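You operate a simulated robot arm through the tools that you are given. There is no shell and no other tool.

You run a simulated robot arm. Do the job below in one go: nothing can be reset, and whatever is moved stays where it is left.

## Task
Grease the slide plate's middle, then run the box lid open and shut.
Fine: it is the feed box lid; use the green brush and the grease tin; put the brush back. Set down upright: green brush. Where these are worked on the way, their far stop is far enough and under half their travel is too little: feed box lid. A coat counts when it lies all over at full strength: go over it till it gets no stronger.

It is judged by the outcome, as a careful person would: the job done as asked, and still so three seconds after it is handed in. It fails if anything else is knocked over, pushed out of place, dropped, spilled or broken. Lids that push on must go on centred and level and be pressed home; caps that screw on are set level and turned clockwise until they are tight.

## Robot
A 7-joint arm with a two-finger parallel gripper, fixed in place. Base frame: the origin is on the floor under the middle of its stand, x ahead of it, y to its left, z up; the work surface is at about z = 0.872. Lengths are in m, angles in degrees, forces in N, time in s.
With the tool pointing down near the work surface it reaches from about 0.3 to 0.7 m from the base axis. Its first joint turns from -66.0 to 66.0 degrees. Payload 1.57 kg.
The TCP is the grasp point between the finger pads, 0.03 m short of the fingertips. In the tool frame z runs along the fingers and y along their closing line. The gripper opens to 0.11 m. The fingers are 0.024 m wide and 0.012 m thick; the gripper's body (0.048 by 0.112 m) begins 0.078 m behind the TCP.
Orientation is told as [roll, pitch, yaw] about the base's x, y, z axes, in that order, counted from this pose: with the fingers straight down and closing along the base's y, the tool's x points along the base's -x, its y along +y and its z along -z.

## Interface
- The arm moves only by the tool drive_tool. Its argument "increments" is a list that holds one entry, the list of rows, each a list of 7 numbers: the finger opening in m, from 0 to 0.11, then the shift along the base's x, y, z in units of 25 mm (1.0 is 25 mm), then the turn, a rotation vector about the base's x, y, z in units of 6 degrees (1.0 is 6 degrees). In form: [[[fingers, dx, dy, dz, wx, wy, wz], ...]]. A call has 1 to 20 rows; each row shifts and turns the commanded pose from where the row before left it. A call with a number of a shift or a turn outside -1 to 1 is refused whole. A row lasts 0.2 s, in which the tool goes at most 0.05 m and 8.6 degrees; a call with a longer step from one row to the next is refused whole, and so is a gripper value outside its range. Where a pose cannot be reached the arm comes as near as it can. A force on the tool above 40 N (or 10 N above the force at the start of the call, whichever is more), or a blocked arm, ends the call early, and 0.2 s more pass. The fingers move at their own pace (about 0.108 m/s each) and stop on an object; they squeeze with about 35 N. The grip force told is the motor's: it shows also when the fingers shut on nothing. Time passes only in rows, and 0.2 s behind the last, so rows that do not move let the fingers close. The reply holds the time, the measured pose of the TCP, the force on the tool along the base axes, the opening and the grip force, in the units named above and with some noise, with the torque about the TCP (base axes, N m) and any sound that the robot's microphone picked up.
- Cameras (640 x 400 px; columns grow to the right, rows downward): "scene" is fixed at [0.1664, -0.3912, 1.4024]; the picture's right is [0.78, -0.63, 0.00], its down [-0.36, -0.45, -0.82] and it looks along [0.51, 0.63, -0.58] (base axes); focal length 290 px, centre (320, 200). "wrist" rides on the gripper at [0.07, 0.016, -0.141] in the tool frame; the picture's right is [-0.23, 0.97, 0.00], its down [-0.86, -0.20, -0.48] and it looks along [-0.47, -0.11, 0.88] (tool axes); focal length 222 px, centre (320, 200). There is no depth. A picture from a camera that has moved, and an enlarged one, comes with that camera's place and axes in the base frame and with its lens.
- grab_frame(camera): a new picture of that camera. The clock stands still meanwhile.
- close_up(camera, box): a new picture of the part [left, top, right, bottom] of that camera's present view, enlarged. The clock stands still meanwhile.
- sign_off(): hands the job in; it is judged then, once.

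Nothing tells you positions but the pictures and the camera data. Unless the task says otherwise, let go and move clear before handing in.

The tools are called after "Call:" as a command line: name --argument value ..., lists and objects as JSON in quotes. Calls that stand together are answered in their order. drive_tool: Moves the arm, as the interface text tells. Its arguments: {"type":"object","properties":{"increments":{"type":"array","items":{"type":"array","items":{"type":"array","items":{"type":"number"}}}}},"required":["increments"]} The other tools are called the same way: grab_frame (camera) takes a picture; close_up (camera, box) takes an enlarged picture of a part of a camera's view; sign_off () hands the job in.

At the start:

```text
clock: 0.0
position: [0.3645, 0.157, 1.1766]
orientation: [0.1, 0.1, 0.0]
wrist_force: [-0.1, 0.2, -0.5]
torque: [0.03, -0.01, 0.01]
grip_width: 0.1099
gripper_force: 0.1
```

scene: 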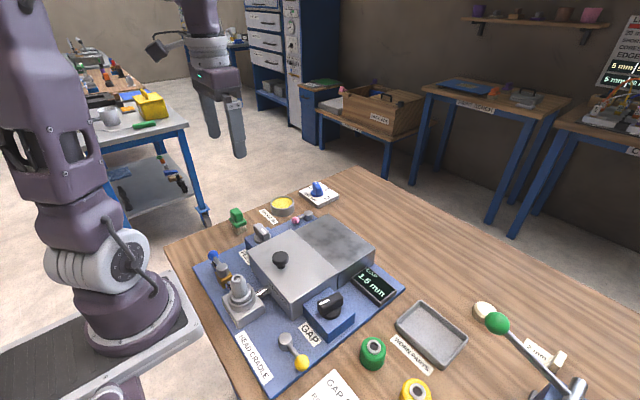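
wrist: 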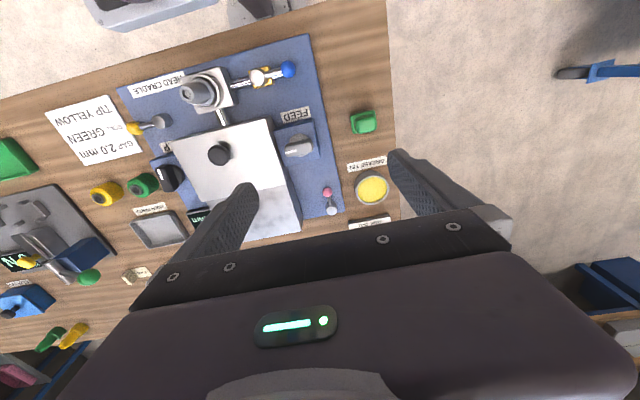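

I see a bench with a blue machine (a box with a black-knobbed lid and a grey slide plate), a yellow grease tin and several small tools. I'll take enlarged pictures before moving anything.

Call:
close_up --camera "scene" --box '[180, 170, 400, 310]'

Call:
close_up --camera "scene" --box '[220, 270, 440, 400]'

Call:
close_up --camera "wrist" --box '[100, 20, 420, 240]'

Call:
close_up --camera "wrist" --box '[0, 150, 220, 360]'

Call:
close_up --camera "scene" --box '[400, 270, 640, 400]'

```text
2.86 times, centred on (290, 240) of scene
camera zoom: at [0.1664, -0.3912, 1.4024], right [0.78, -0.63, 0.0], down [-0.36, -0.45, -0.82], along [0.51, 0.63, -0.58], focal length 830 px, centre (406, 86)
```

zoom: 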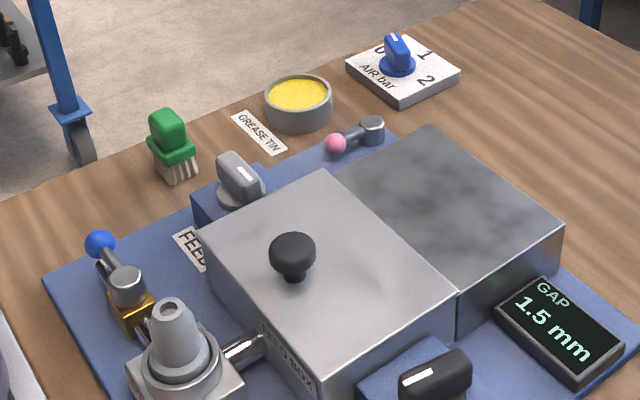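

```text
2.91 times, centred on (330, 335) of scene
camera zoom: at [0.1664, -0.3912, 1.4024], right [0.78, -0.63, 0.0], down [-0.36, -0.45, -0.82], along [0.51, 0.63, -0.58], focal length 845 px, centre (291, -193)
```

zoom: 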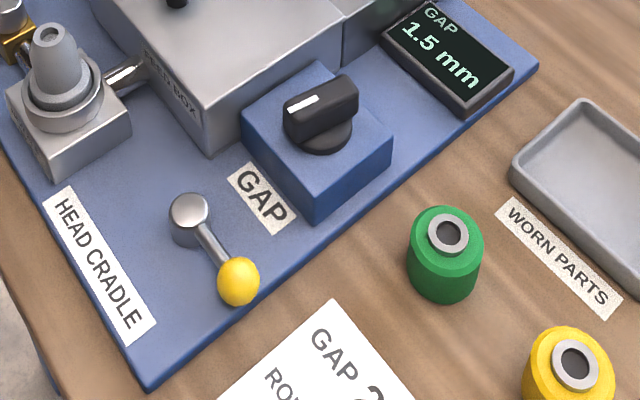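

```text
1.82 times, centred on (260, 130) of wrist
camera zoom: at [0.2938, 0.1733, 1.3183], right [0.23, 0.97, 0.0], down [0.86, -0.2, 0.48], along [0.47, -0.11, -0.88], focal length 404 px, centre (429, 327)
```

zoom: 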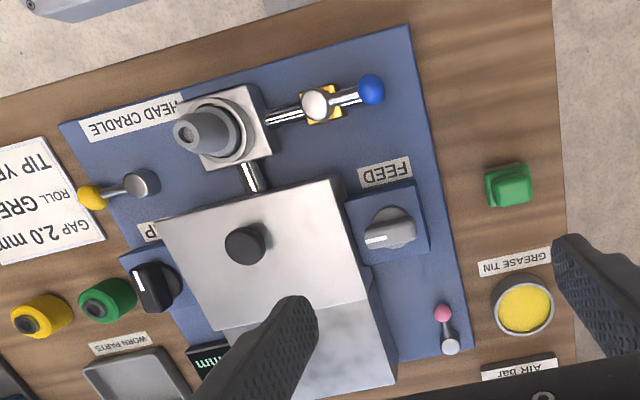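

```text
1.90 times, centred on (110, 255) of wrist
camera zoom: at [0.2938, 0.1733, 1.3183], right [0.23, 0.97, 0.0], down [0.86, -0.2, 0.48], along [0.47, -0.11, -0.88], focal length 423 px, centre (720, 95)
```

zoom: 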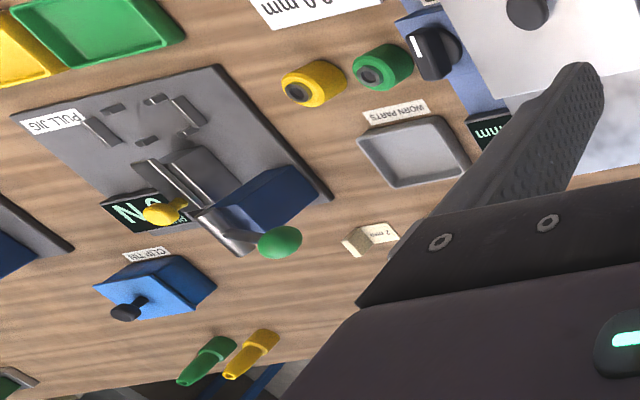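

```text
2.67 times, centred on (520, 335) of scene
camera zoom: at [0.1664, -0.3912, 1.4024], right [0.78, -0.63, 0.0], down [-0.36, -0.45, -0.82], along [0.51, 0.63, -0.58], focal length 775 px, centre (-213, -160)
```

zoom: 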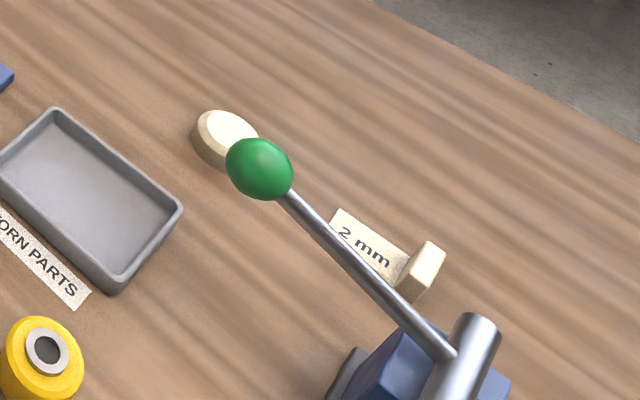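

The green brush stands on its bristles near the left table edge, at roughly (0.37, 0.22), with the grease tin at roughly (0.52, 0.22). The mottled grey plate behind the black-knobbed feed box lid looks like the slide plate. I'll move the arm in for closer wrist views to measure these.

Call:
drive_tool --increments '[[[0.11, -0.6, 0.2, -1, 0, 0, 0], [0.11, -0.6, 0.2, -1, 0, 0, 0], [0.11, -0.6, 0.2, -1, 0, 0, 0], [0.11, -0.6, 0.2, -1, 0, 0, 0], [0.11, 0, 0, 0, 0, 0, 0]]]'

Call:
grab_frame --camera "wrist"

Call:
grab_frame --camera "scene"

```text
clock: 1.2
position: [0.3045, 0.1787, 1.0749]
orientation: [0.0, 0.0, 0.0]
wrist_force: [-0.4, 0.3, -0.1]
torque: [0.01, 0.0, -0.04]
grip_width: 0.1102
gripper_force: 0.1
```

```text
taken
camera wrist: at [0.2354, 0.1945, 1.2164], right [0.23, 0.97, 0.0], down [0.86, -0.2, 0.48], along [0.47, -0.11, -0.88], focal length 222 px, centre (320, 200)
```

wrist: 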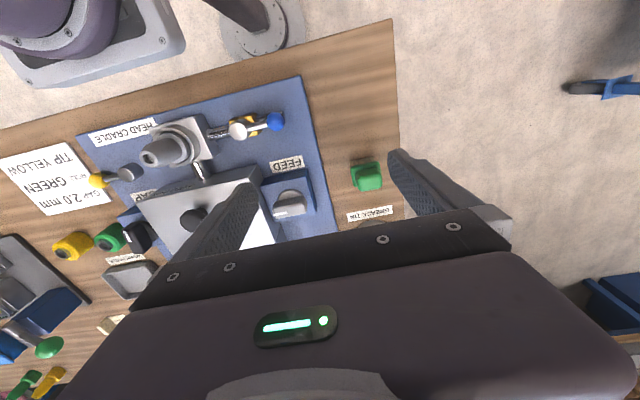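

```text
taken
```

scene: 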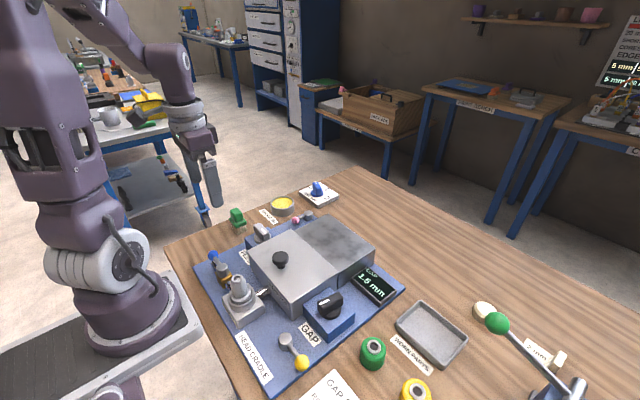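

The brush works out at about (0.372, 0.232). I'll move above it at a safe height for a close look.

Call:
drive_tool --increments '[[[0.11, 0.9, 0.7, -0.6, 0, 0, 0], [0.11, 0.9, 0.7, -0.6, 0, 0, 0], [0.11, 0.9, 0.7, -0.6, 0, 0, 0], [0.11, 0, 0, 0, 0, 0, 0]]]'

Call:
grab_frame --camera "wrist"

Call:
close_up --camera "scene" --box '[160, 140, 360, 265]'

```text
clock: 2.2
position: [0.3709, 0.2307, 1.0317]
orientation: [0.1, 0.1, 0.0]
wrist_force: [-0.1, 0.0, 0.6]
torque: [0.02, -0.02, -0.01]
grip_width: 0.1097
gripper_force: 0.0
```

```text
taken
camera wrist: at [0.3019, 0.2459, 1.173], right [0.23, 0.97, 0.0], down [0.86, -0.2, 0.48], along [0.47, -0.11, -0.88], focal length 222 px, centre (320, 200)
```

wrist: 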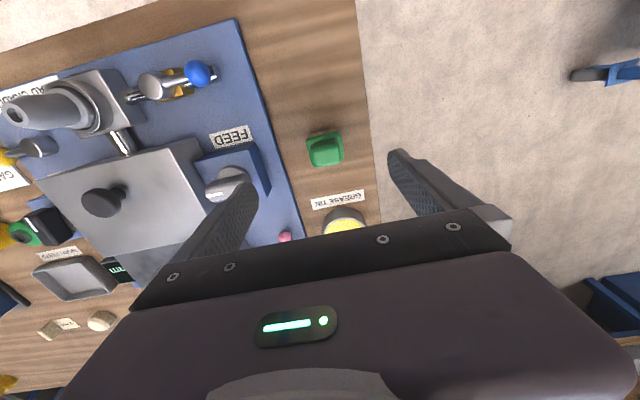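

```text
3.20 times, centred on (260, 202) of scene
camera zoom: at [0.1664, -0.3912, 1.4024], right [0.78, -0.63, 0.0], down [-0.36, -0.45, -0.82], along [0.51, 0.63, -0.58], focal length 930 px, centre (512, 192)
```

zoom: 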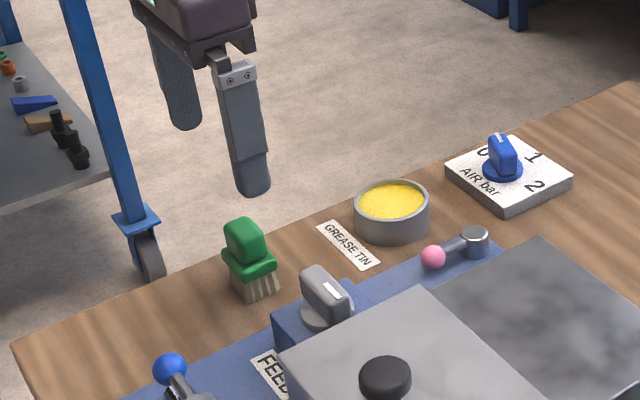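

Call:
close_up --camera "wrist" --box '[270, 110, 390, 190]'

Call:
close_up --camera "scene" --box '[210, 190, 306, 250]'

Call:
close_up --camera "scene" --box '[240, 200, 400, 320]'

Call:
close_up --camera "wrist" --box '[0, 20, 320, 240]'

```text
5.00 times, centred on (330, 150) of wrist
camera zoom: at [0.3019, 0.2459, 1.173], right [0.23, 0.97, 0.0], down [0.86, -0.2, 0.48], along [0.47, -0.11, -0.88], focal length 1111 px, centre (270, 450)
```

zoom: 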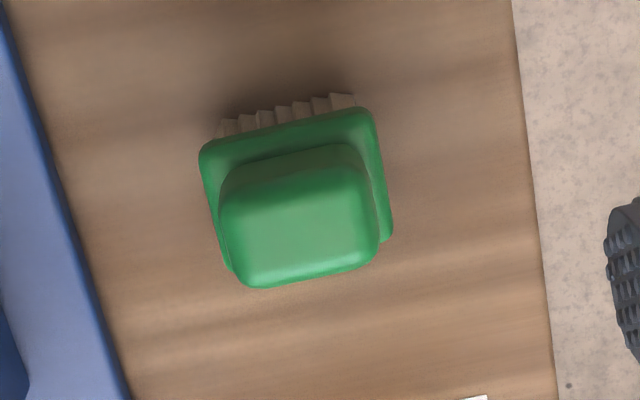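

```text
6.67 times, centred on (258, 220) of scene
camera zoom: at [0.1664, -0.3912, 1.4024], right [0.78, -0.63, 0.0], down [-0.36, -0.45, -0.82], along [0.51, 0.63, -0.58], focal length 1937 px, centre (733, 67)
```

zoom: 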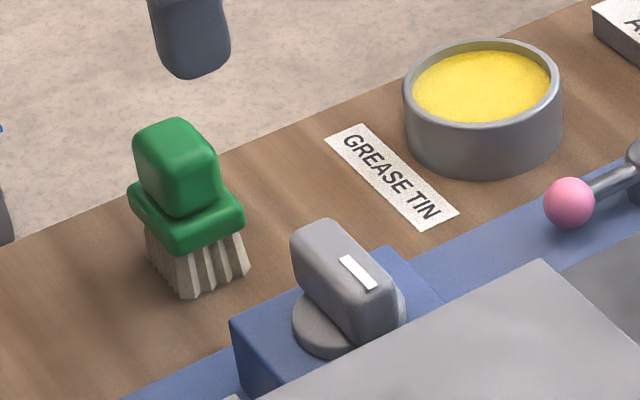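

```text
3.33 times, centred on (320, 260) of scene
camera zoom: at [0.1664, -0.3912, 1.4024], right [0.78, -0.63, 0.0], down [-0.36, -0.45, -0.82], along [0.51, 0.63, -0.58], focal length 968 px, centre (320, 0)
```

zoom: 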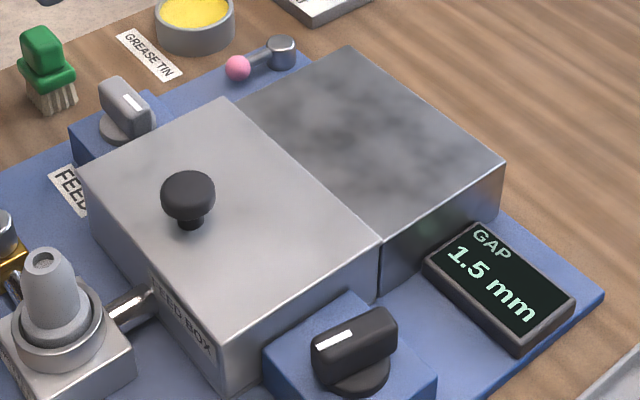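

```text
1.82 times, centred on (160, 130) of wrist
camera zoom: at [0.3019, 0.2459, 1.173], right [0.23, 0.97, 0.0], down [0.86, -0.2, 0.48], along [0.47, -0.11, -0.88], focal length 404 px, centre (611, 327)
```

zoom: 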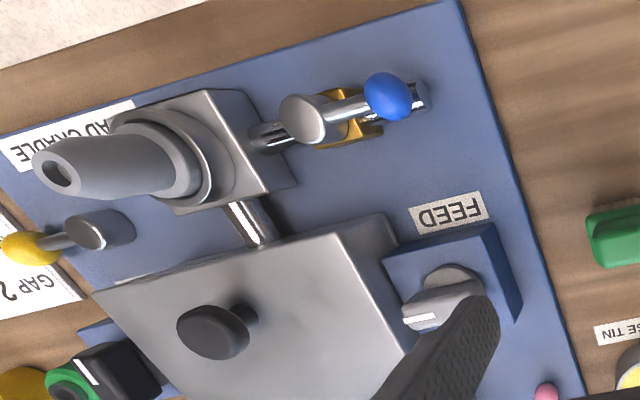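

Call:
close_up --camera "scene" --box '[240, 255, 336, 315]'

Call:
close_up --camera "scene" --box '[320, 220, 416, 290]'

Call:
close_up --camera "scene" --box '[240, 220, 320, 270]'

```text
6.67 times, centred on (288, 285) of scene
camera zoom: at [0.1664, -0.3912, 1.4024], right [0.78, -0.63, 0.0], down [-0.36, -0.45, -0.82], along [0.51, 0.63, -0.58], focal length 1937 px, centre (533, -367)
```

zoom: 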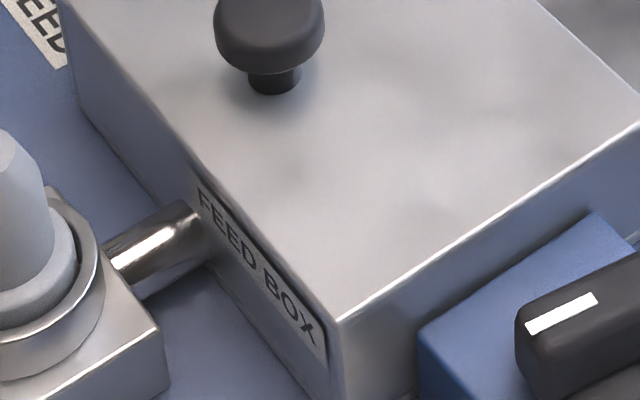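

```text
5.71 times, centred on (368, 255) of scene
camera zoom: at [0.1664, -0.3912, 1.4024], right [0.78, -0.63, 0.0], down [-0.36, -0.45, -0.82], along [0.51, 0.63, -0.58], focal length 1660 px, centre (46, -114)
```

zoom: 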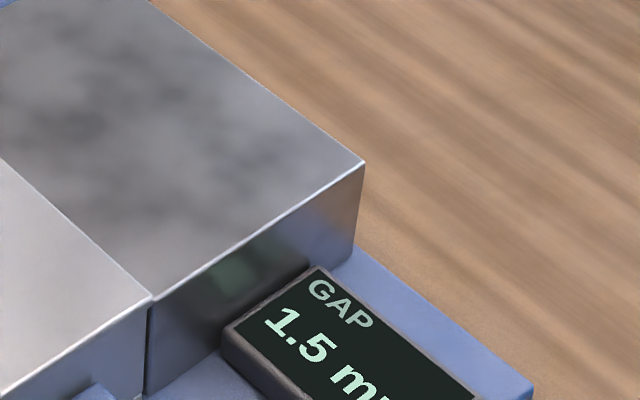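

```text
8.00 times, centred on (280, 245) of scene
camera zoom: at [0.1664, -0.3912, 1.4024], right [0.78, -0.63, 0.0], down [-0.36, -0.45, -0.82], along [0.51, 0.63, -0.58], focal length 2324 px, centre (640, -160)
```

zoom: 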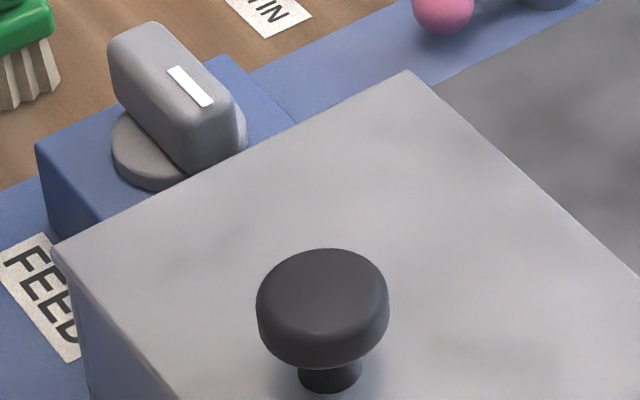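

The brush has a handle about 36 mm wide in y, sits at about (0.375, 0.2355) and is about 64 mm tall. I'll move down so the open fingers straddle it, stop partway, and check.

Call:
drive_tool --increments '[[[0.11, 0.16, 0.19, 0, 0, 0, 0], [0.11, 0, 0, -1, 0, 0, 0], [0.11, 0, 0, -1, 0, 0, 0], [0.11, 0, 0, 0, 0, 0, 0]]]'

Call:
grab_frame --camera "wrist"

Call:
close_up --camera "scene" --box '[190, 160, 300, 240]'

```text
clock: 3.2
position: [0.3749, 0.2337, 0.98]
orientation: [0.0, 0.0, 0.1]
wrist_force: [-0.3, 0.3, 1.2]
torque: [-0.03, 0.01, -0.02]
grip_width: 0.11
gripper_force: 0.1
```

```text
taken
camera wrist: at [0.3056, 0.25, 1.1226], right [0.23, 0.97, 0.0], down [0.86, -0.2, 0.48], along [0.47, -0.11, -0.88], focal length 222 px, centre (320, 200)
```

wrist: 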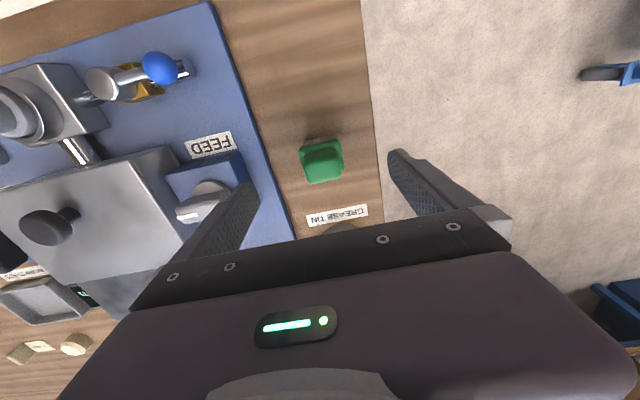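

```text
5.00 times, centred on (245, 200) of scene
camera zoom: at [0.1664, -0.3912, 1.4024], right [0.78, -0.63, 0.0], down [-0.36, -0.45, -0.82], along [0.51, 0.63, -0.58], focal length 1452 px, centre (695, 200)
```

zoom: 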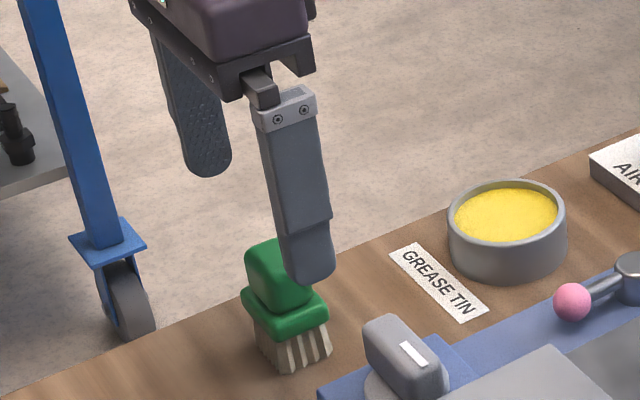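

Call:
close_up --camera "wrist" --box '[264, 125, 384, 200]'

```text
5.33 times, centred on (324, 162) of wrist
camera zoom: at [0.3056, 0.25, 1.1226], right [0.23, 0.97, 0.0], down [0.86, -0.2, 0.48], along [0.47, -0.11, -0.88], focal length 1185 px, centre (299, 400)
```

zoom: 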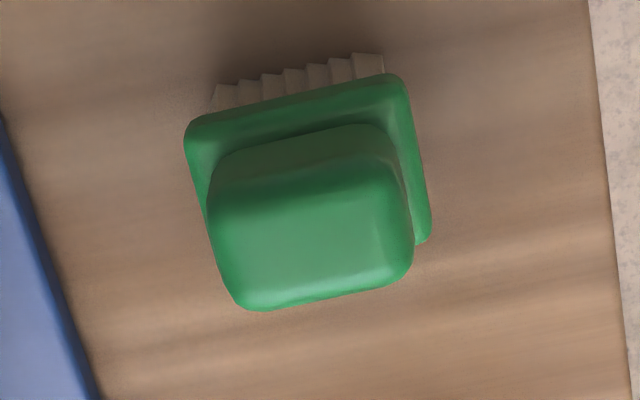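

Call:
drive_tool --increments '[[[0.11, 0, 0.08, -0.8, 0, 0, 0], [0.11, 0, 0, -0.8, 0, 0, 0], [0.11, 0, 0, 0, 0, 0, 0]]]'

Call:
grab_frame --camera "wrist"

Call:
close_up --camera "scene" --box '[190, 170, 300, 250]'

```text
clock: 4.0
position: [0.3751, 0.2368, 0.9402]
orientation: [0.0, 0.0, 0.0]
wrist_force: [0.0, 0.1, -0.2]
torque: [-0.03, 0.01, 0.01]
grip_width: 0.1103
gripper_force: 0.0
```

```text
taken
camera wrist: at [0.3052, 0.253, 1.0831], right [0.23, 0.97, 0.0], down [0.86, -0.2, 0.48], along [0.47, -0.11, -0.88], focal length 222 px, centre (320, 200)
```

wrist: 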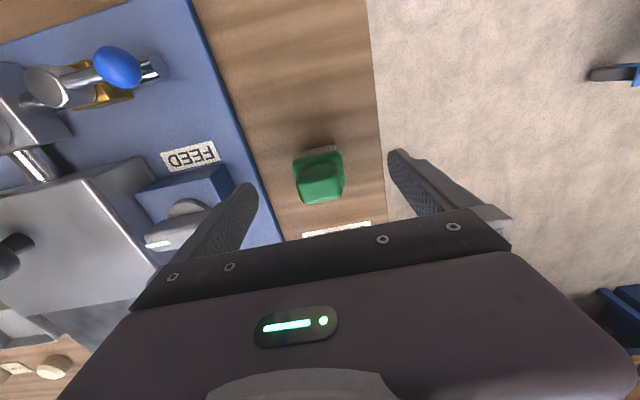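

```text
5.00 times, centred on (245, 210) of scene
camera zoom: at [0.1664, -0.3912, 1.4024], right [0.78, -0.63, 0.0], down [-0.36, -0.45, -0.82], along [0.51, 0.63, -0.58], focal length 1452 px, centre (695, 150)
```

zoom: 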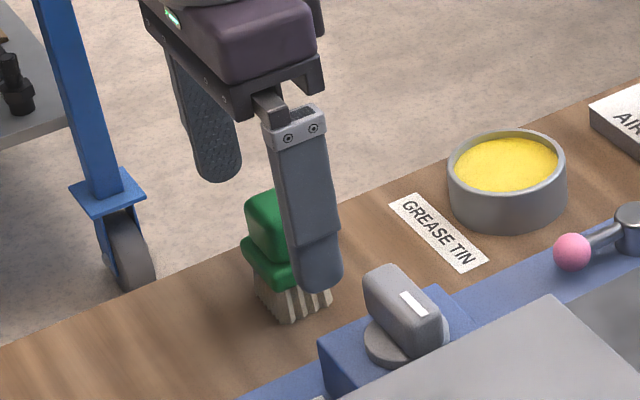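

Both fingers straddle the handle, with the tips just above its flange, so I'll close on it now.

Call:
drive_tool --increments '[[[0.03, 0, 0, 0, 0, 0, 0], [0.0, 0, 0, 0, 0, 0, 0], [0.0, 0, 0, 0, 0, 0, 0], [0.0, 0, 0, 0, 0, 0, 0]]]'

Call:
grab_frame --camera "wrist"

Call:
close_up --camera "scene" --box '[190, 170, 300, 250]'

```text
clock: 5.0
position: [0.3755, 0.238, 0.9416]
orientation: [0.0, 0.0, 0.0]
wrist_force: [0.7, -0.2, 0.3]
torque: [0.0, -0.04, -0.02]
grip_width: 0.0351
gripper_force: 34.9
```

```text
taken
camera wrist: at [0.3052, 0.253, 1.0833], right [0.23, 0.97, 0.0], down [0.86, -0.2, 0.48], along [0.47, -0.11, -0.88], focal length 222 px, centre (320, 200)
```

wrist: 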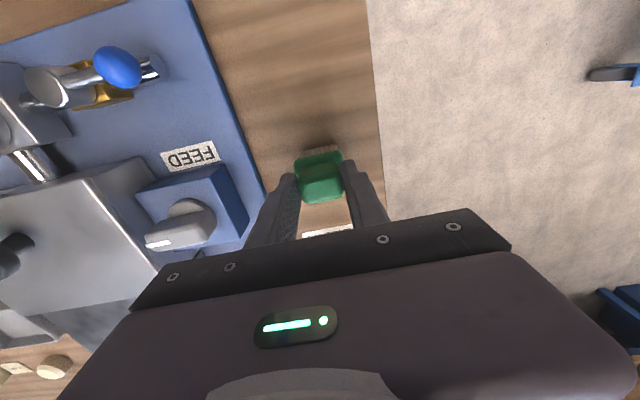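

```text
5.00 times, centred on (245, 210) of scene
camera zoom: at [0.1664, -0.3912, 1.4023], right [0.78, -0.63, 0.0], down [-0.36, -0.45, -0.82], along [0.51, 0.63, -0.58], focal length 1452 px, centre (695, 150)
```

zoom: 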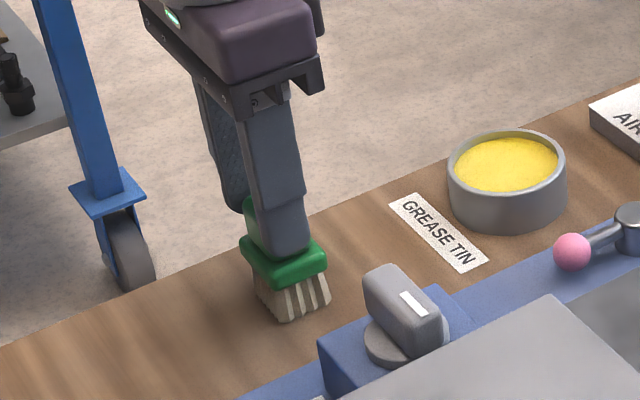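

The brush is gripped at 35 mm wide. I'll lift it and then measure the tin.

Call:
drive_tool --increments '[[[0.0, 0, 0, 0.5, 0, 0, 0], [0.0, 0, 0, 1, 0, 0, 0], [0.0, 0, 0, 1, 0, 0, 0], [0.0, 0.4, 0, 0.8, 0, 0, 0], [0.0, 0, 0, 0, 0, 0, 0]]]'

Call:
grab_frame --camera "wrist"

Call:
grab_frame --camera "scene"

```text
clock: 6.2
position: [0.3856, 0.2366, 1.0226]
orientation: [0.1, 0.0, 0.0]
wrist_force: [0.0, 0.2, -1.5]
torque: [-0.02, -0.03, 0.0]
grip_width: 0.0352
gripper_force: 35.1
```

```text
taken
camera wrist: at [0.3156, 0.2534, 1.1662], right [0.23, 0.97, 0.0], down [0.86, -0.2, 0.48], along [0.47, -0.11, -0.88], focal length 222 px, centre (320, 200)
```

wrist: 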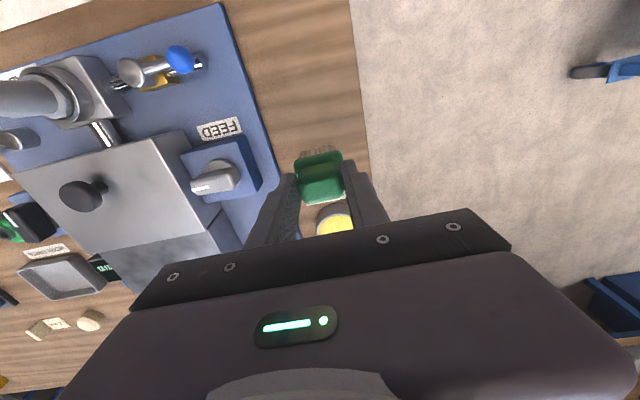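

```text
taken
```

scene: 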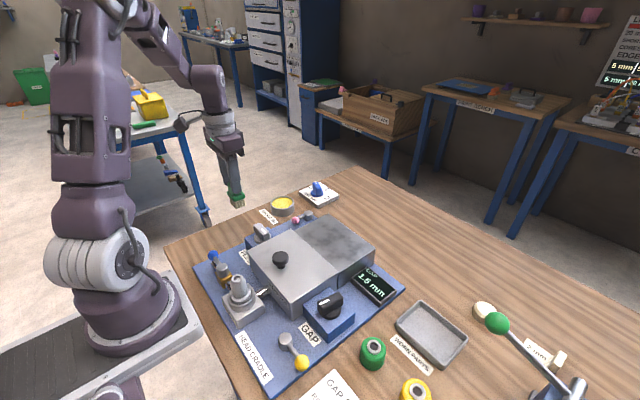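

Call:
drive_tool --increments '[[[0.0, 0.88, -0.04, 0, 0, 0, 0], [0.0, 0.88, -0.04, 0, 0, 0, 0], [0.0, 0.88, -0.04, 0, 0, 0, 0], [0.0, 0.88, -0.04, 0, 0, 0, 0], [0.0, 0.88, -0.04, 0, 0, 0, 0], [0.0, 0.88, -0.04, -0.5, 0, 0, 0], [0.0, 0, 0, 0, 0, 0, 0]]]'

Call:
grab_frame --camera "wrist"

Call:
close_up --camera "scene" --box '[230, 150, 340, 230]'

Call:
close_up --camera "wrist" --box '[250, 120, 400, 240]'

```text
clock: 7.8
position: [0.5181, 0.2316, 1.0103]
orientation: [-0.1, 0.1, 0.1]
wrist_force: [-0.2, -0.3, -1.3]
torque: [0.04, -0.03, 0.01]
grip_width: 0.0348
gripper_force: 34.9
```

```text
taken
camera wrist: at [0.4476, 0.2471, 1.1533], right [0.23, 0.97, 0.0], down [0.86, -0.2, 0.48], along [0.47, -0.11, -0.88], focal length 222 px, centre (320, 200)
```

wrist: 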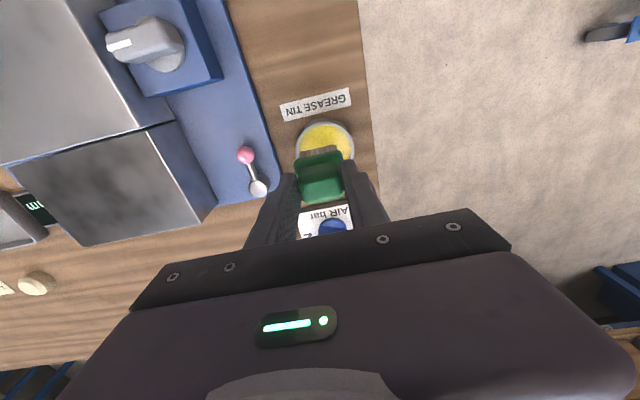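

```text
5.00 times, centred on (285, 190) of scene
camera zoom: at [0.1664, -0.3912, 1.4024], right [0.78, -0.63, 0.0], down [-0.36, -0.45, -0.82], along [0.51, 0.63, -0.58], focal length 1452 px, centre (495, 250)
```

zoom: 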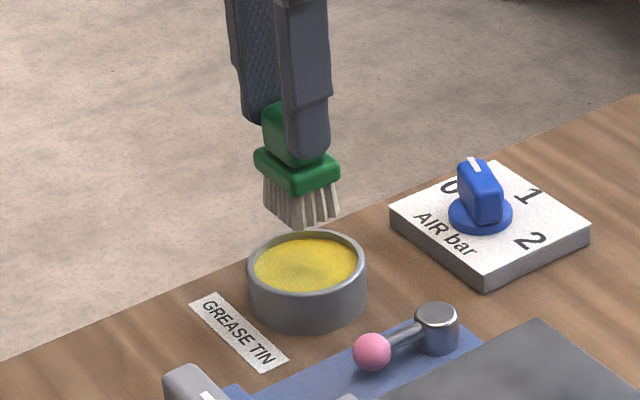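

```text
3.33 times, centred on (325, 180) of wrist
camera zoom: at [0.4476, 0.2471, 1.1533], right [0.23, 0.97, 0.0], down [0.86, -0.2, 0.48], along [0.47, -0.11, -0.88], focal length 740 px, centre (303, 267)
```

zoom: 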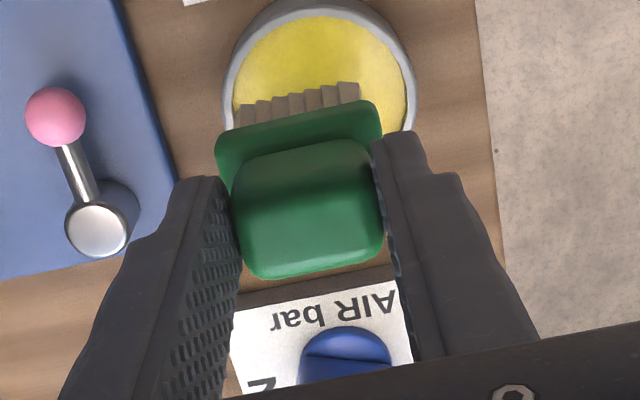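

Call:
drive_tool --increments '[[[0.0, 0.1, 0.1, -0.7, 0, 0, 0], [0.0, 0, 0, -0.7, 0, 0, 0], [0.0, 0, 0, 0, 0, 0, 0]]]'

Call:
close_up --camera "scene" --box '[242, 170, 322, 230]'

Call:
close_up --camera "wrist" --box '[250, 120, 400, 240]'

```text
clock: 8.6
position: [0.5202, 0.2341, 0.9755]
orientation: [-0.1, 0.0, 0.1]
wrist_force: [0.5, 0.2, -0.7]
torque: [0.04, 0.03, 0.06]
grip_width: 0.035
gripper_force: 35.4
```

```text
6.67 times, centred on (282, 200) of scene
camera zoom: at [0.1664, -0.3912, 1.4024], right [0.78, -0.63, 0.0], down [-0.36, -0.45, -0.82], along [0.51, 0.63, -0.58], focal length 1937 px, centre (573, 200)
```

zoom: 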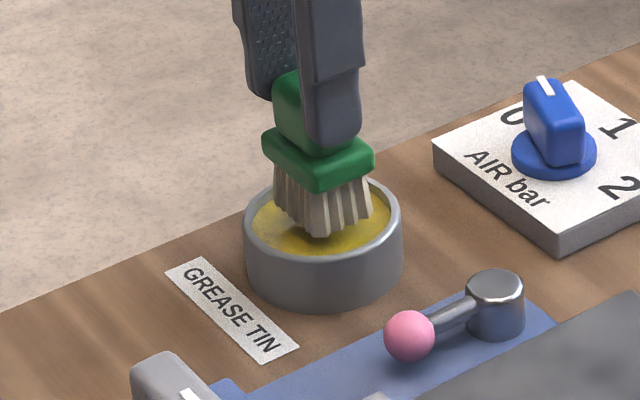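

```text
3.33 times, centred on (325, 180) of wrist
camera zoom: at [0.4505, 0.2498, 1.117], right [0.23, 0.97, 0.0], down [0.86, -0.2, 0.48], along [0.47, -0.11, -0.88], focal length 740 px, centre (303, 267)
```

zoom: 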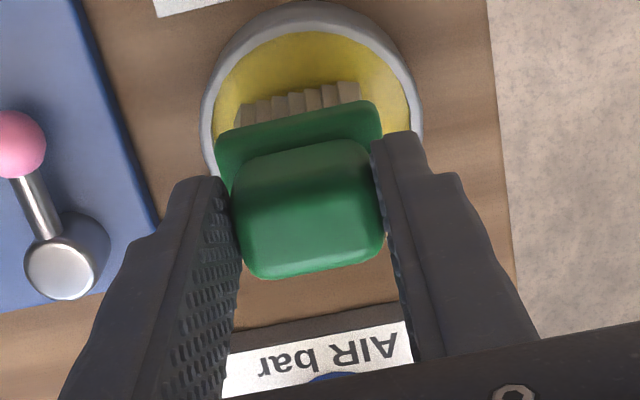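

The brush is roughly centred over the tin, so I'll lower it in small steps and watch the contact force.

Call:
drive_tool --increments '[[[0.0, -0.04, 0.06, -0.2, 0, 0, 0], [0.0, 0, 0, -0.16, 0, 0, 0], [0.0, 0, 0, 0, 0, 0, 0]]]'

Call:
close_up --camera "scene" --box '[242, 170, 322, 230]'

Call:
close_up --camera "wrist" --box '[250, 120, 400, 240]'

```text
clock: 9.4
position: [0.5188, 0.2352, 0.9678]
orientation: [0.0, 0.1, 0.1]
wrist_force: [-0.2, 0.1, -0.9]
torque: [-0.02, 0.01, 0.0]
grip_width: 0.0351
gripper_force: 34.9
```

```text
6.67 times, centred on (282, 200) of scene
camera zoom: at [0.1664, -0.3912, 1.4024], right [0.78, -0.63, 0.0], down [-0.36, -0.45, -0.82], along [0.51, 0.63, -0.58], focal length 1937 px, centre (573, 200)
```

zoom: 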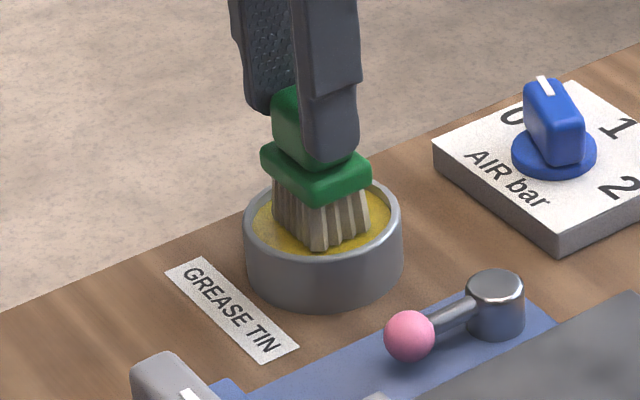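

```text
3.33 times, centred on (325, 180) of wrist
camera zoom: at [0.4495, 0.2511, 1.109], right [0.23, 0.97, 0.0], down [0.86, -0.2, 0.48], along [0.47, -0.11, -0.88], focal length 740 px, centre (303, 267)
```

zoom: 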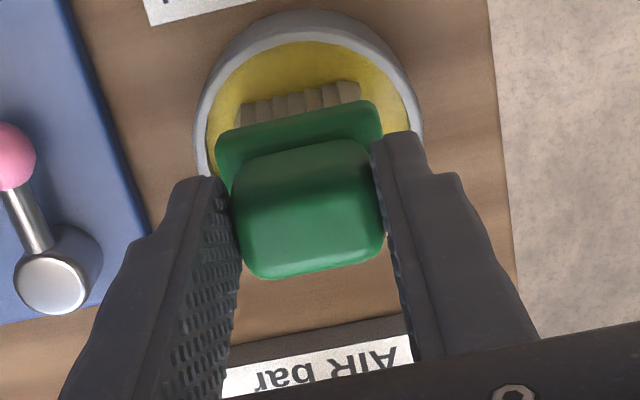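

Call:
drive_tool --increments '[[[0.0, 0, 0.02, -0.12, 0, 0, 0], [0.0, 0, 0, -0.08, 0, 0, 0], [0.0, 0, 0, 0, 0, 0, 0]]]'

Call:
close_up --camera "scene" --box '[242, 170, 322, 230]'

Call:
close_up --camera "wrist" --box '[250, 120, 400, 240]'

```text
clock: 10.2
position: [0.519, 0.2365, 0.9635]
orientation: [0.0, -0.3, -0.1]
wrist_force: [1.5, -2.8, 28.2]
torque: [-0.06, -0.26, -0.01]
grip_width: 0.0354
gripper_force: 34.8
```

```text
6.67 times, centred on (282, 200) of scene
camera zoom: at [0.166, -0.3915, 1.4023], right [0.78, -0.63, 0.0], down [-0.36, -0.45, -0.82], along [0.51, 0.63, -0.58], focal length 1937 px, centre (573, 200)
```

zoom: 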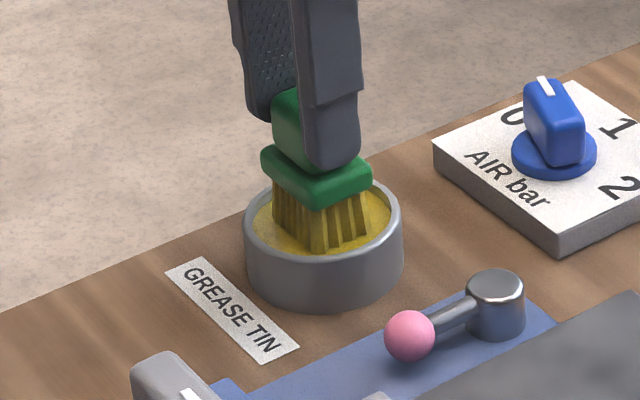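

```text
3.33 times, centred on (325, 180) of wrist
camera zoom: at [0.449, 0.251, 1.1049], right [0.23, 0.97, 0.0], down [0.85, -0.2, 0.48], along [0.47, -0.11, -0.88], focal length 740 px, centre (303, 267)
```

zoom: 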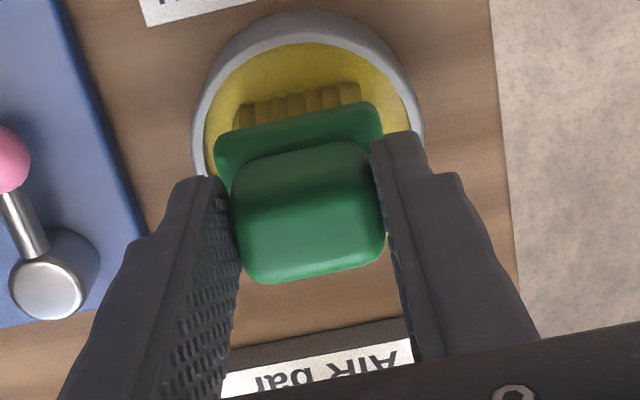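

The bristles have turned yellow, so the brush is loaded. I'll lift straight up and then look at the slide plate.

Call:
drive_tool --increments '[[[0.0, 0, 0, 0.5, 0, 0, 0], [0.0, 0, 0, 1, 0, 0, 0], [0.0, 0, 0, 1, 0, 0, 0], [0.0, 0, 0, 1, 0, 0, 0], [0.0, 0, 0, 0, 0, 0, 0]]]'

Call:
close_up --camera "wrist" --box '[0, 0, 320, 300]'

Call:
close_up --camera "scene" --box '[240, 150, 400, 300]'

```text
clock: 11.4
position: [0.5174, 0.2346, 1.0498]
orientation: [0.1, 0.0, 0.1]
wrist_force: [-0.4, 0.8, -1.0]
torque: [-0.01, 0.01, -0.01]
grip_width: 0.0351
gripper_force: 35.1
```

```text
1.33 times, centred on (160, 150) of wrist
camera zoom: at [0.4476, 0.2511, 1.1919], right [0.23, 0.97, 0.0], down [0.86, -0.2, 0.48], along [0.47, -0.11, -0.88], focal length 296 px, centre (533, 267)
```

zoom: 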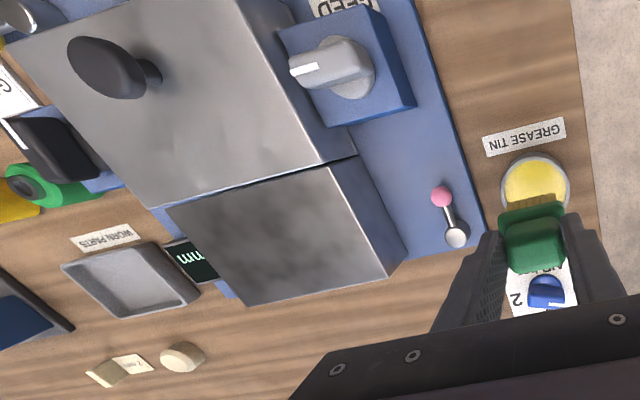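

```text
2.67 times, centred on (320, 225) of scene
camera zoom: at [0.1664, -0.3912, 1.4024], right [0.78, -0.63, 0.0], down [-0.36, -0.45, -0.82], along [0.51, 0.63, -0.58], focal length 775 px, centre (320, 133)
```

zoom: 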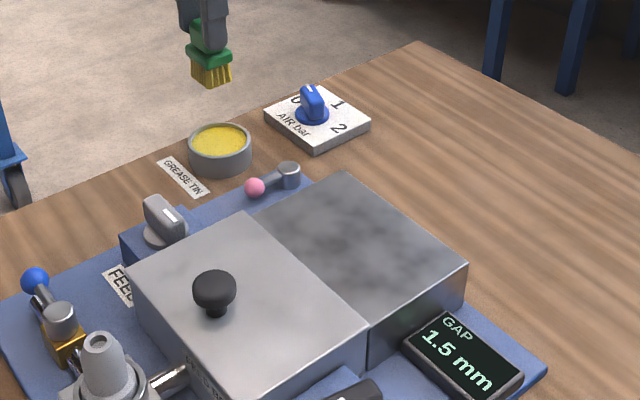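

The plate top works out at about z 0.928, with x from 0.455 to 0.563, y from -0.10 to 0.068, and its centre near (0.51, -0.017). I'll carry the loaded brush over at a safe height.

Call:
drive_tool --increments '[[[0.0, -0.03, -1, 0, 0, 0, 0], [0.0, -0.03, -1, 0, 0, 0, 0], [0.0, -0.03, -1, 0, 0, 0, 0], [0.0, -0.03, -1, 0, 0, 0, 0], [0.0, -0.03, -1, 0, 0, 0, 0], [0.0, -0.03, -1, 0, 0, 0, 0], [0.0, -0.03, -1, 0, 0, 0, 0], [0.0, -0.03, -1, 0, 0, 0, 0], [0.0, -0.03, -1, 0, 0, 0, 0], [0.0, -0.03, -1, 0, 0, 0, 0], [0.0, 0, 0, 0, 0, 0, 0]]]'

Call:
grab_frame --camera "wrist"

Call:
close_up --camera "wrist" --box '[200, 100, 440, 250]'

Call:
close_up --camera "scene" --box '[270, 170, 400, 290]'

```text
clock: 13.8
position: [0.5107, -0.0169, 1.0468]
orientation: [0.1, -0.1, 0.1]
wrist_force: [-0.8, -0.8, -1.4]
torque: [0.0, 0.0, -0.02]
grip_width: 0.0353
gripper_force: 35.5
```

```text
taken
camera wrist: at [0.4405, -0.0003, 1.1903], right [0.23, 0.97, 0.0], down [0.86, -0.2, 0.48], along [0.47, -0.11, -0.88], focal length 222 px, centre (320, 200)
```

wrist: 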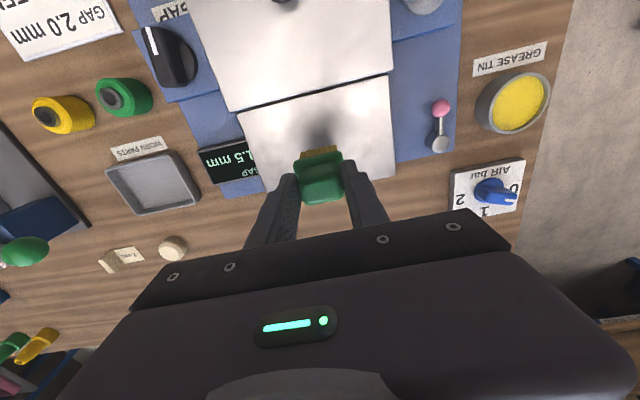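

```text
2.67 times, centred on (320, 175) of wrist
camera zoom: at [0.4405, -0.0003, 1.1903], right [0.23, 0.97, 0.0], down [0.86, -0.2, 0.48], along [0.47, -0.11, -0.88], focal length 592 px, centre (320, 267)
```

zoom: 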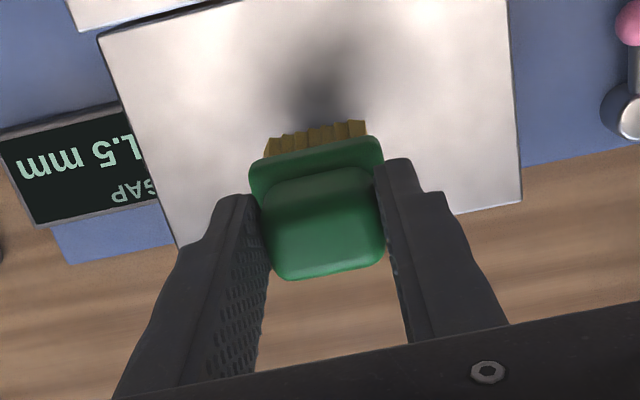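

```text
3.33 times, centred on (335, 230) of scene
camera zoom: at [0.1664, -0.3912, 1.4024], right [0.78, -0.63, 0.0], down [-0.36, -0.45, -0.82], along [0.51, 0.63, -0.58], focal length 968 px, centre (270, 100)
```

zoom: 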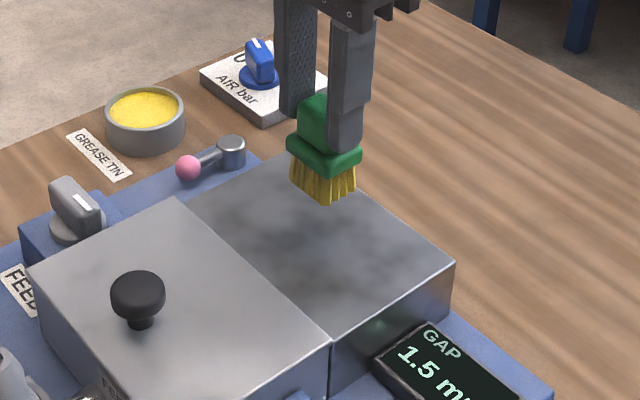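

Call:
drive_tool --increments '[[[0.0, -0.08, 0.08, -0.6, 0, 0, 0], [0.0, 0, 0, -0.4, 0, 0, 0], [0.0, 0, 0, 0, 0, 0, 0]]]'

Call:
close_up --camera "scene" --box '[290, 180, 390, 270]'

Call:
close_up --camera "wrist" --box '[200, 70, 440, 220]'

```text
clock: 14.6
position: [0.5092, -0.0121, 1.0225]
orientation: [0.0, 0.0, -0.1]
wrist_force: [-0.2, 0.2, -2.1]
torque: [0.01, 0.01, -0.01]
grip_width: 0.035
gripper_force: 35.1
```

```text
4.44 times, centred on (340, 225) of scene
camera zoom: at [0.1664, -0.3912, 1.4024], right [0.78, -0.63, 0.0], down [-0.36, -0.45, -0.82], along [0.51, 0.63, -0.58], focal length 1291 px, centre (231, 89)
```

zoom: 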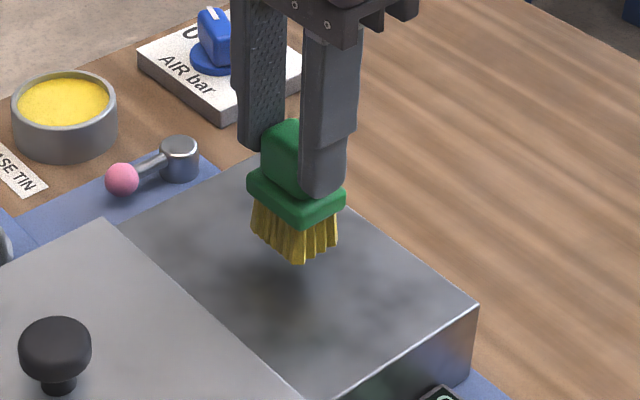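

```text
2.67 times, centred on (320, 145) of wrist
camera zoom: at [0.4393, 0.0027, 1.1651], right [0.23, 0.97, 0.0], down [0.86, -0.2, 0.48], along [0.47, -0.11, -0.88], focal length 592 px, centre (320, 347)
```

zoom: 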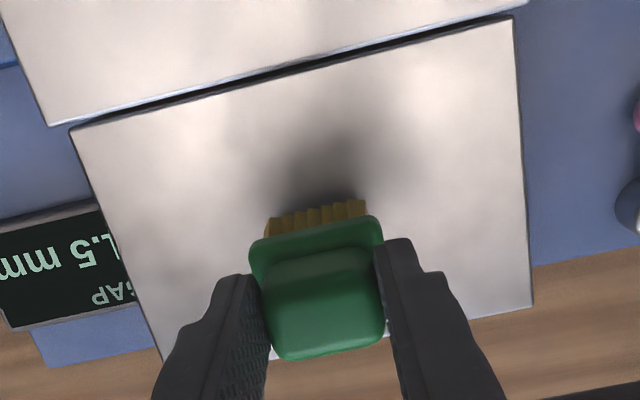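

Call:
drive_tool --increments '[[[0.0, 0, 0, -0.2, 0, 0, 0], [0.0, 0, 0, -0.2, 0, 0, 0], [0.0, 0, 0, 0, 0, 0, 0]]]'

Call:
close_up --camera "scene" --box '[290, 180, 390, 270]'

Call:
close_up --camera "wrist" --box '[200, 70, 440, 220]'

```text
clock: 15.4
position: [0.5089, -0.0126, 1.014]
orientation: [-0.1, -0.1, 0.0]
wrist_force: [-0.7, -0.5, -0.4]
torque: [0.03, -0.04, 0.03]
grip_width: 0.0351
gripper_force: 34.8
```

```text
4.44 times, centred on (340, 225) of scene
camera zoom: at [0.1664, -0.3912, 1.4024], right [0.78, -0.63, 0.0], down [-0.36, -0.45, -0.82], along [0.51, 0.63, -0.58], focal length 1291 px, centre (231, 89)
```

zoom: 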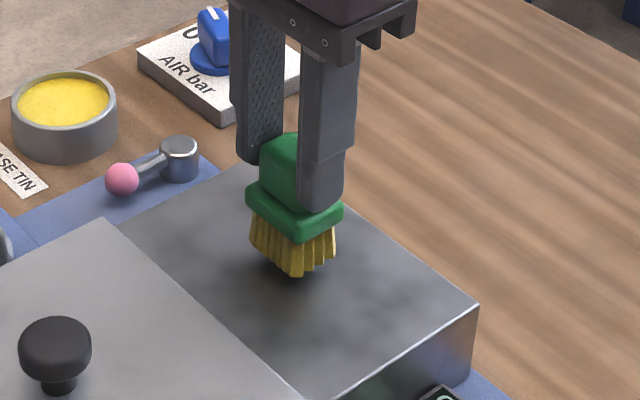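

```text
2.67 times, centred on (320, 145) of wrist
camera zoom: at [0.4388, 0.0031, 1.1562], right [0.23, 0.97, 0.0], down [0.86, -0.2, 0.48], along [0.47, -0.11, -0.88], focal length 592 px, centre (320, 347)
```

zoom: 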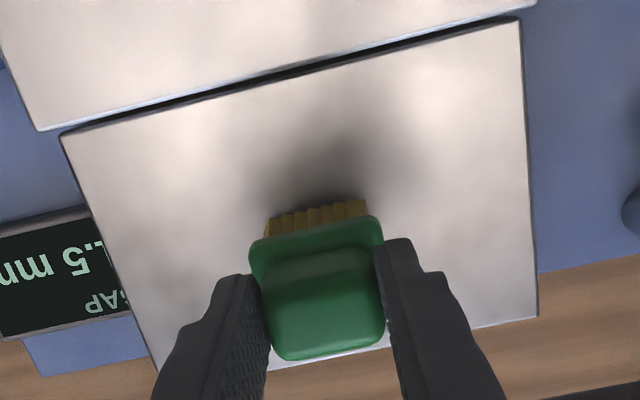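

Call:
drive_tool --increments '[[[0.0, 0, 0, -0.16, 0, 0, 0], [0.0, 0, 0, -0.12, 0, 0, 0], [0.0, 0, 0, 0, 0, 0, 0]]]'

Call:
close_up --camera "wrist" --box '[200, 70, 440, 220]'

Call:
close_up --camera "scene" --box '[300, 210, 370, 255]'

```text
clock: 16.2
position: [0.5094, -0.0111, 1.006]
orientation: [0.0, -0.1, 0.0]
wrist_force: [-0.8, 0.1, -0.8]
torque: [-0.02, -0.04, 0.0]
grip_width: 0.0352
gripper_force: 34.9
```

```text
2.67 times, centred on (320, 145) of wrist
camera zoom: at [0.439, 0.0035, 1.1491], right [0.23, 0.97, 0.0], down [0.86, -0.2, 0.48], along [0.47, -0.11, -0.88], focal length 592 px, centre (320, 347)
```

zoom: 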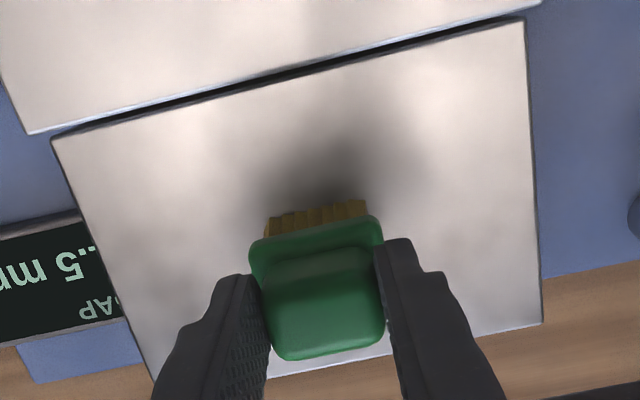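

```text
8.89 times, centred on (335, 232) of scene
camera zoom: at [0.1664, -0.3912, 1.4024], right [0.78, -0.63, 0.0], down [-0.36, -0.45, -0.82], along [0.51, 0.63, -0.58], focal length 2582 px, centre (187, -89)
```

zoom: 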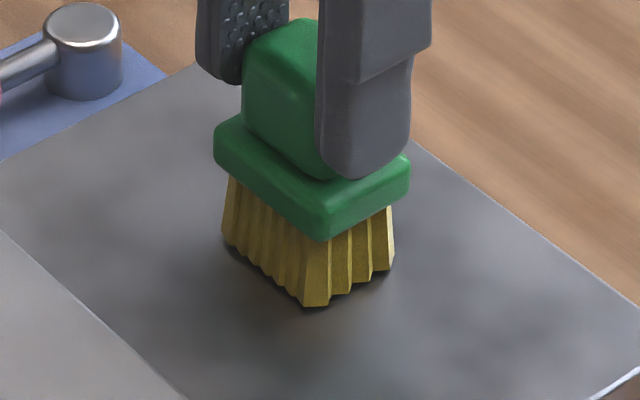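

Call:
drive_tool --increments '[[[0.0, 0, 0, -0.08, 0, 0, 0], [0.0, 0, 0, -0.06, 0, 0, 0], [0.0, 0, 0, 0, 0, 0, 0]]]'

Call:
close_up --camera "scene" --box '[300, 210, 370, 255]'

```text
clock: 17.0
position: [0.5086, -0.0129, 1.0041]
orientation: [0.0, -0.2, 0.1]
wrist_force: [-3.1, 1.8, 27.4]
torque: [0.09, -0.08, 0.0]
grip_width: 0.0352
gripper_force: 35.2
```

```text
8.89 times, centred on (335, 232) of scene
camera zoom: at [0.1659, -0.3911, 1.4024], right [0.78, -0.63, 0.0], down [-0.36, -0.45, -0.82], along [0.51, 0.63, -0.58], focal length 2582 px, centre (187, -89)
```

zoom: 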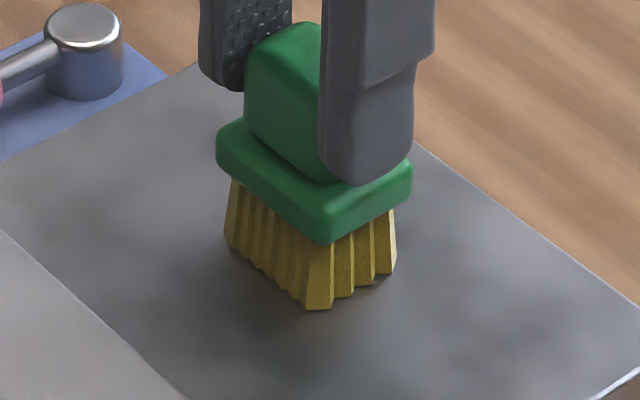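

Call:
drive_tool --increments '[[[0.0, 0, 0, 0.04, 0, 0, 0], [0.0, 0, 0, 0, 0, 0, 0]]]'

```text
clock: 17.6
position: [0.5102, -0.0135, 1.0047]
orientation: [0.0, 0.0, 0.0]
wrist_force: [2.4, -1.0, 7.3]
torque: [0.01, -0.42, -0.03]
grip_width: 0.035
gripper_force: 35.3
```

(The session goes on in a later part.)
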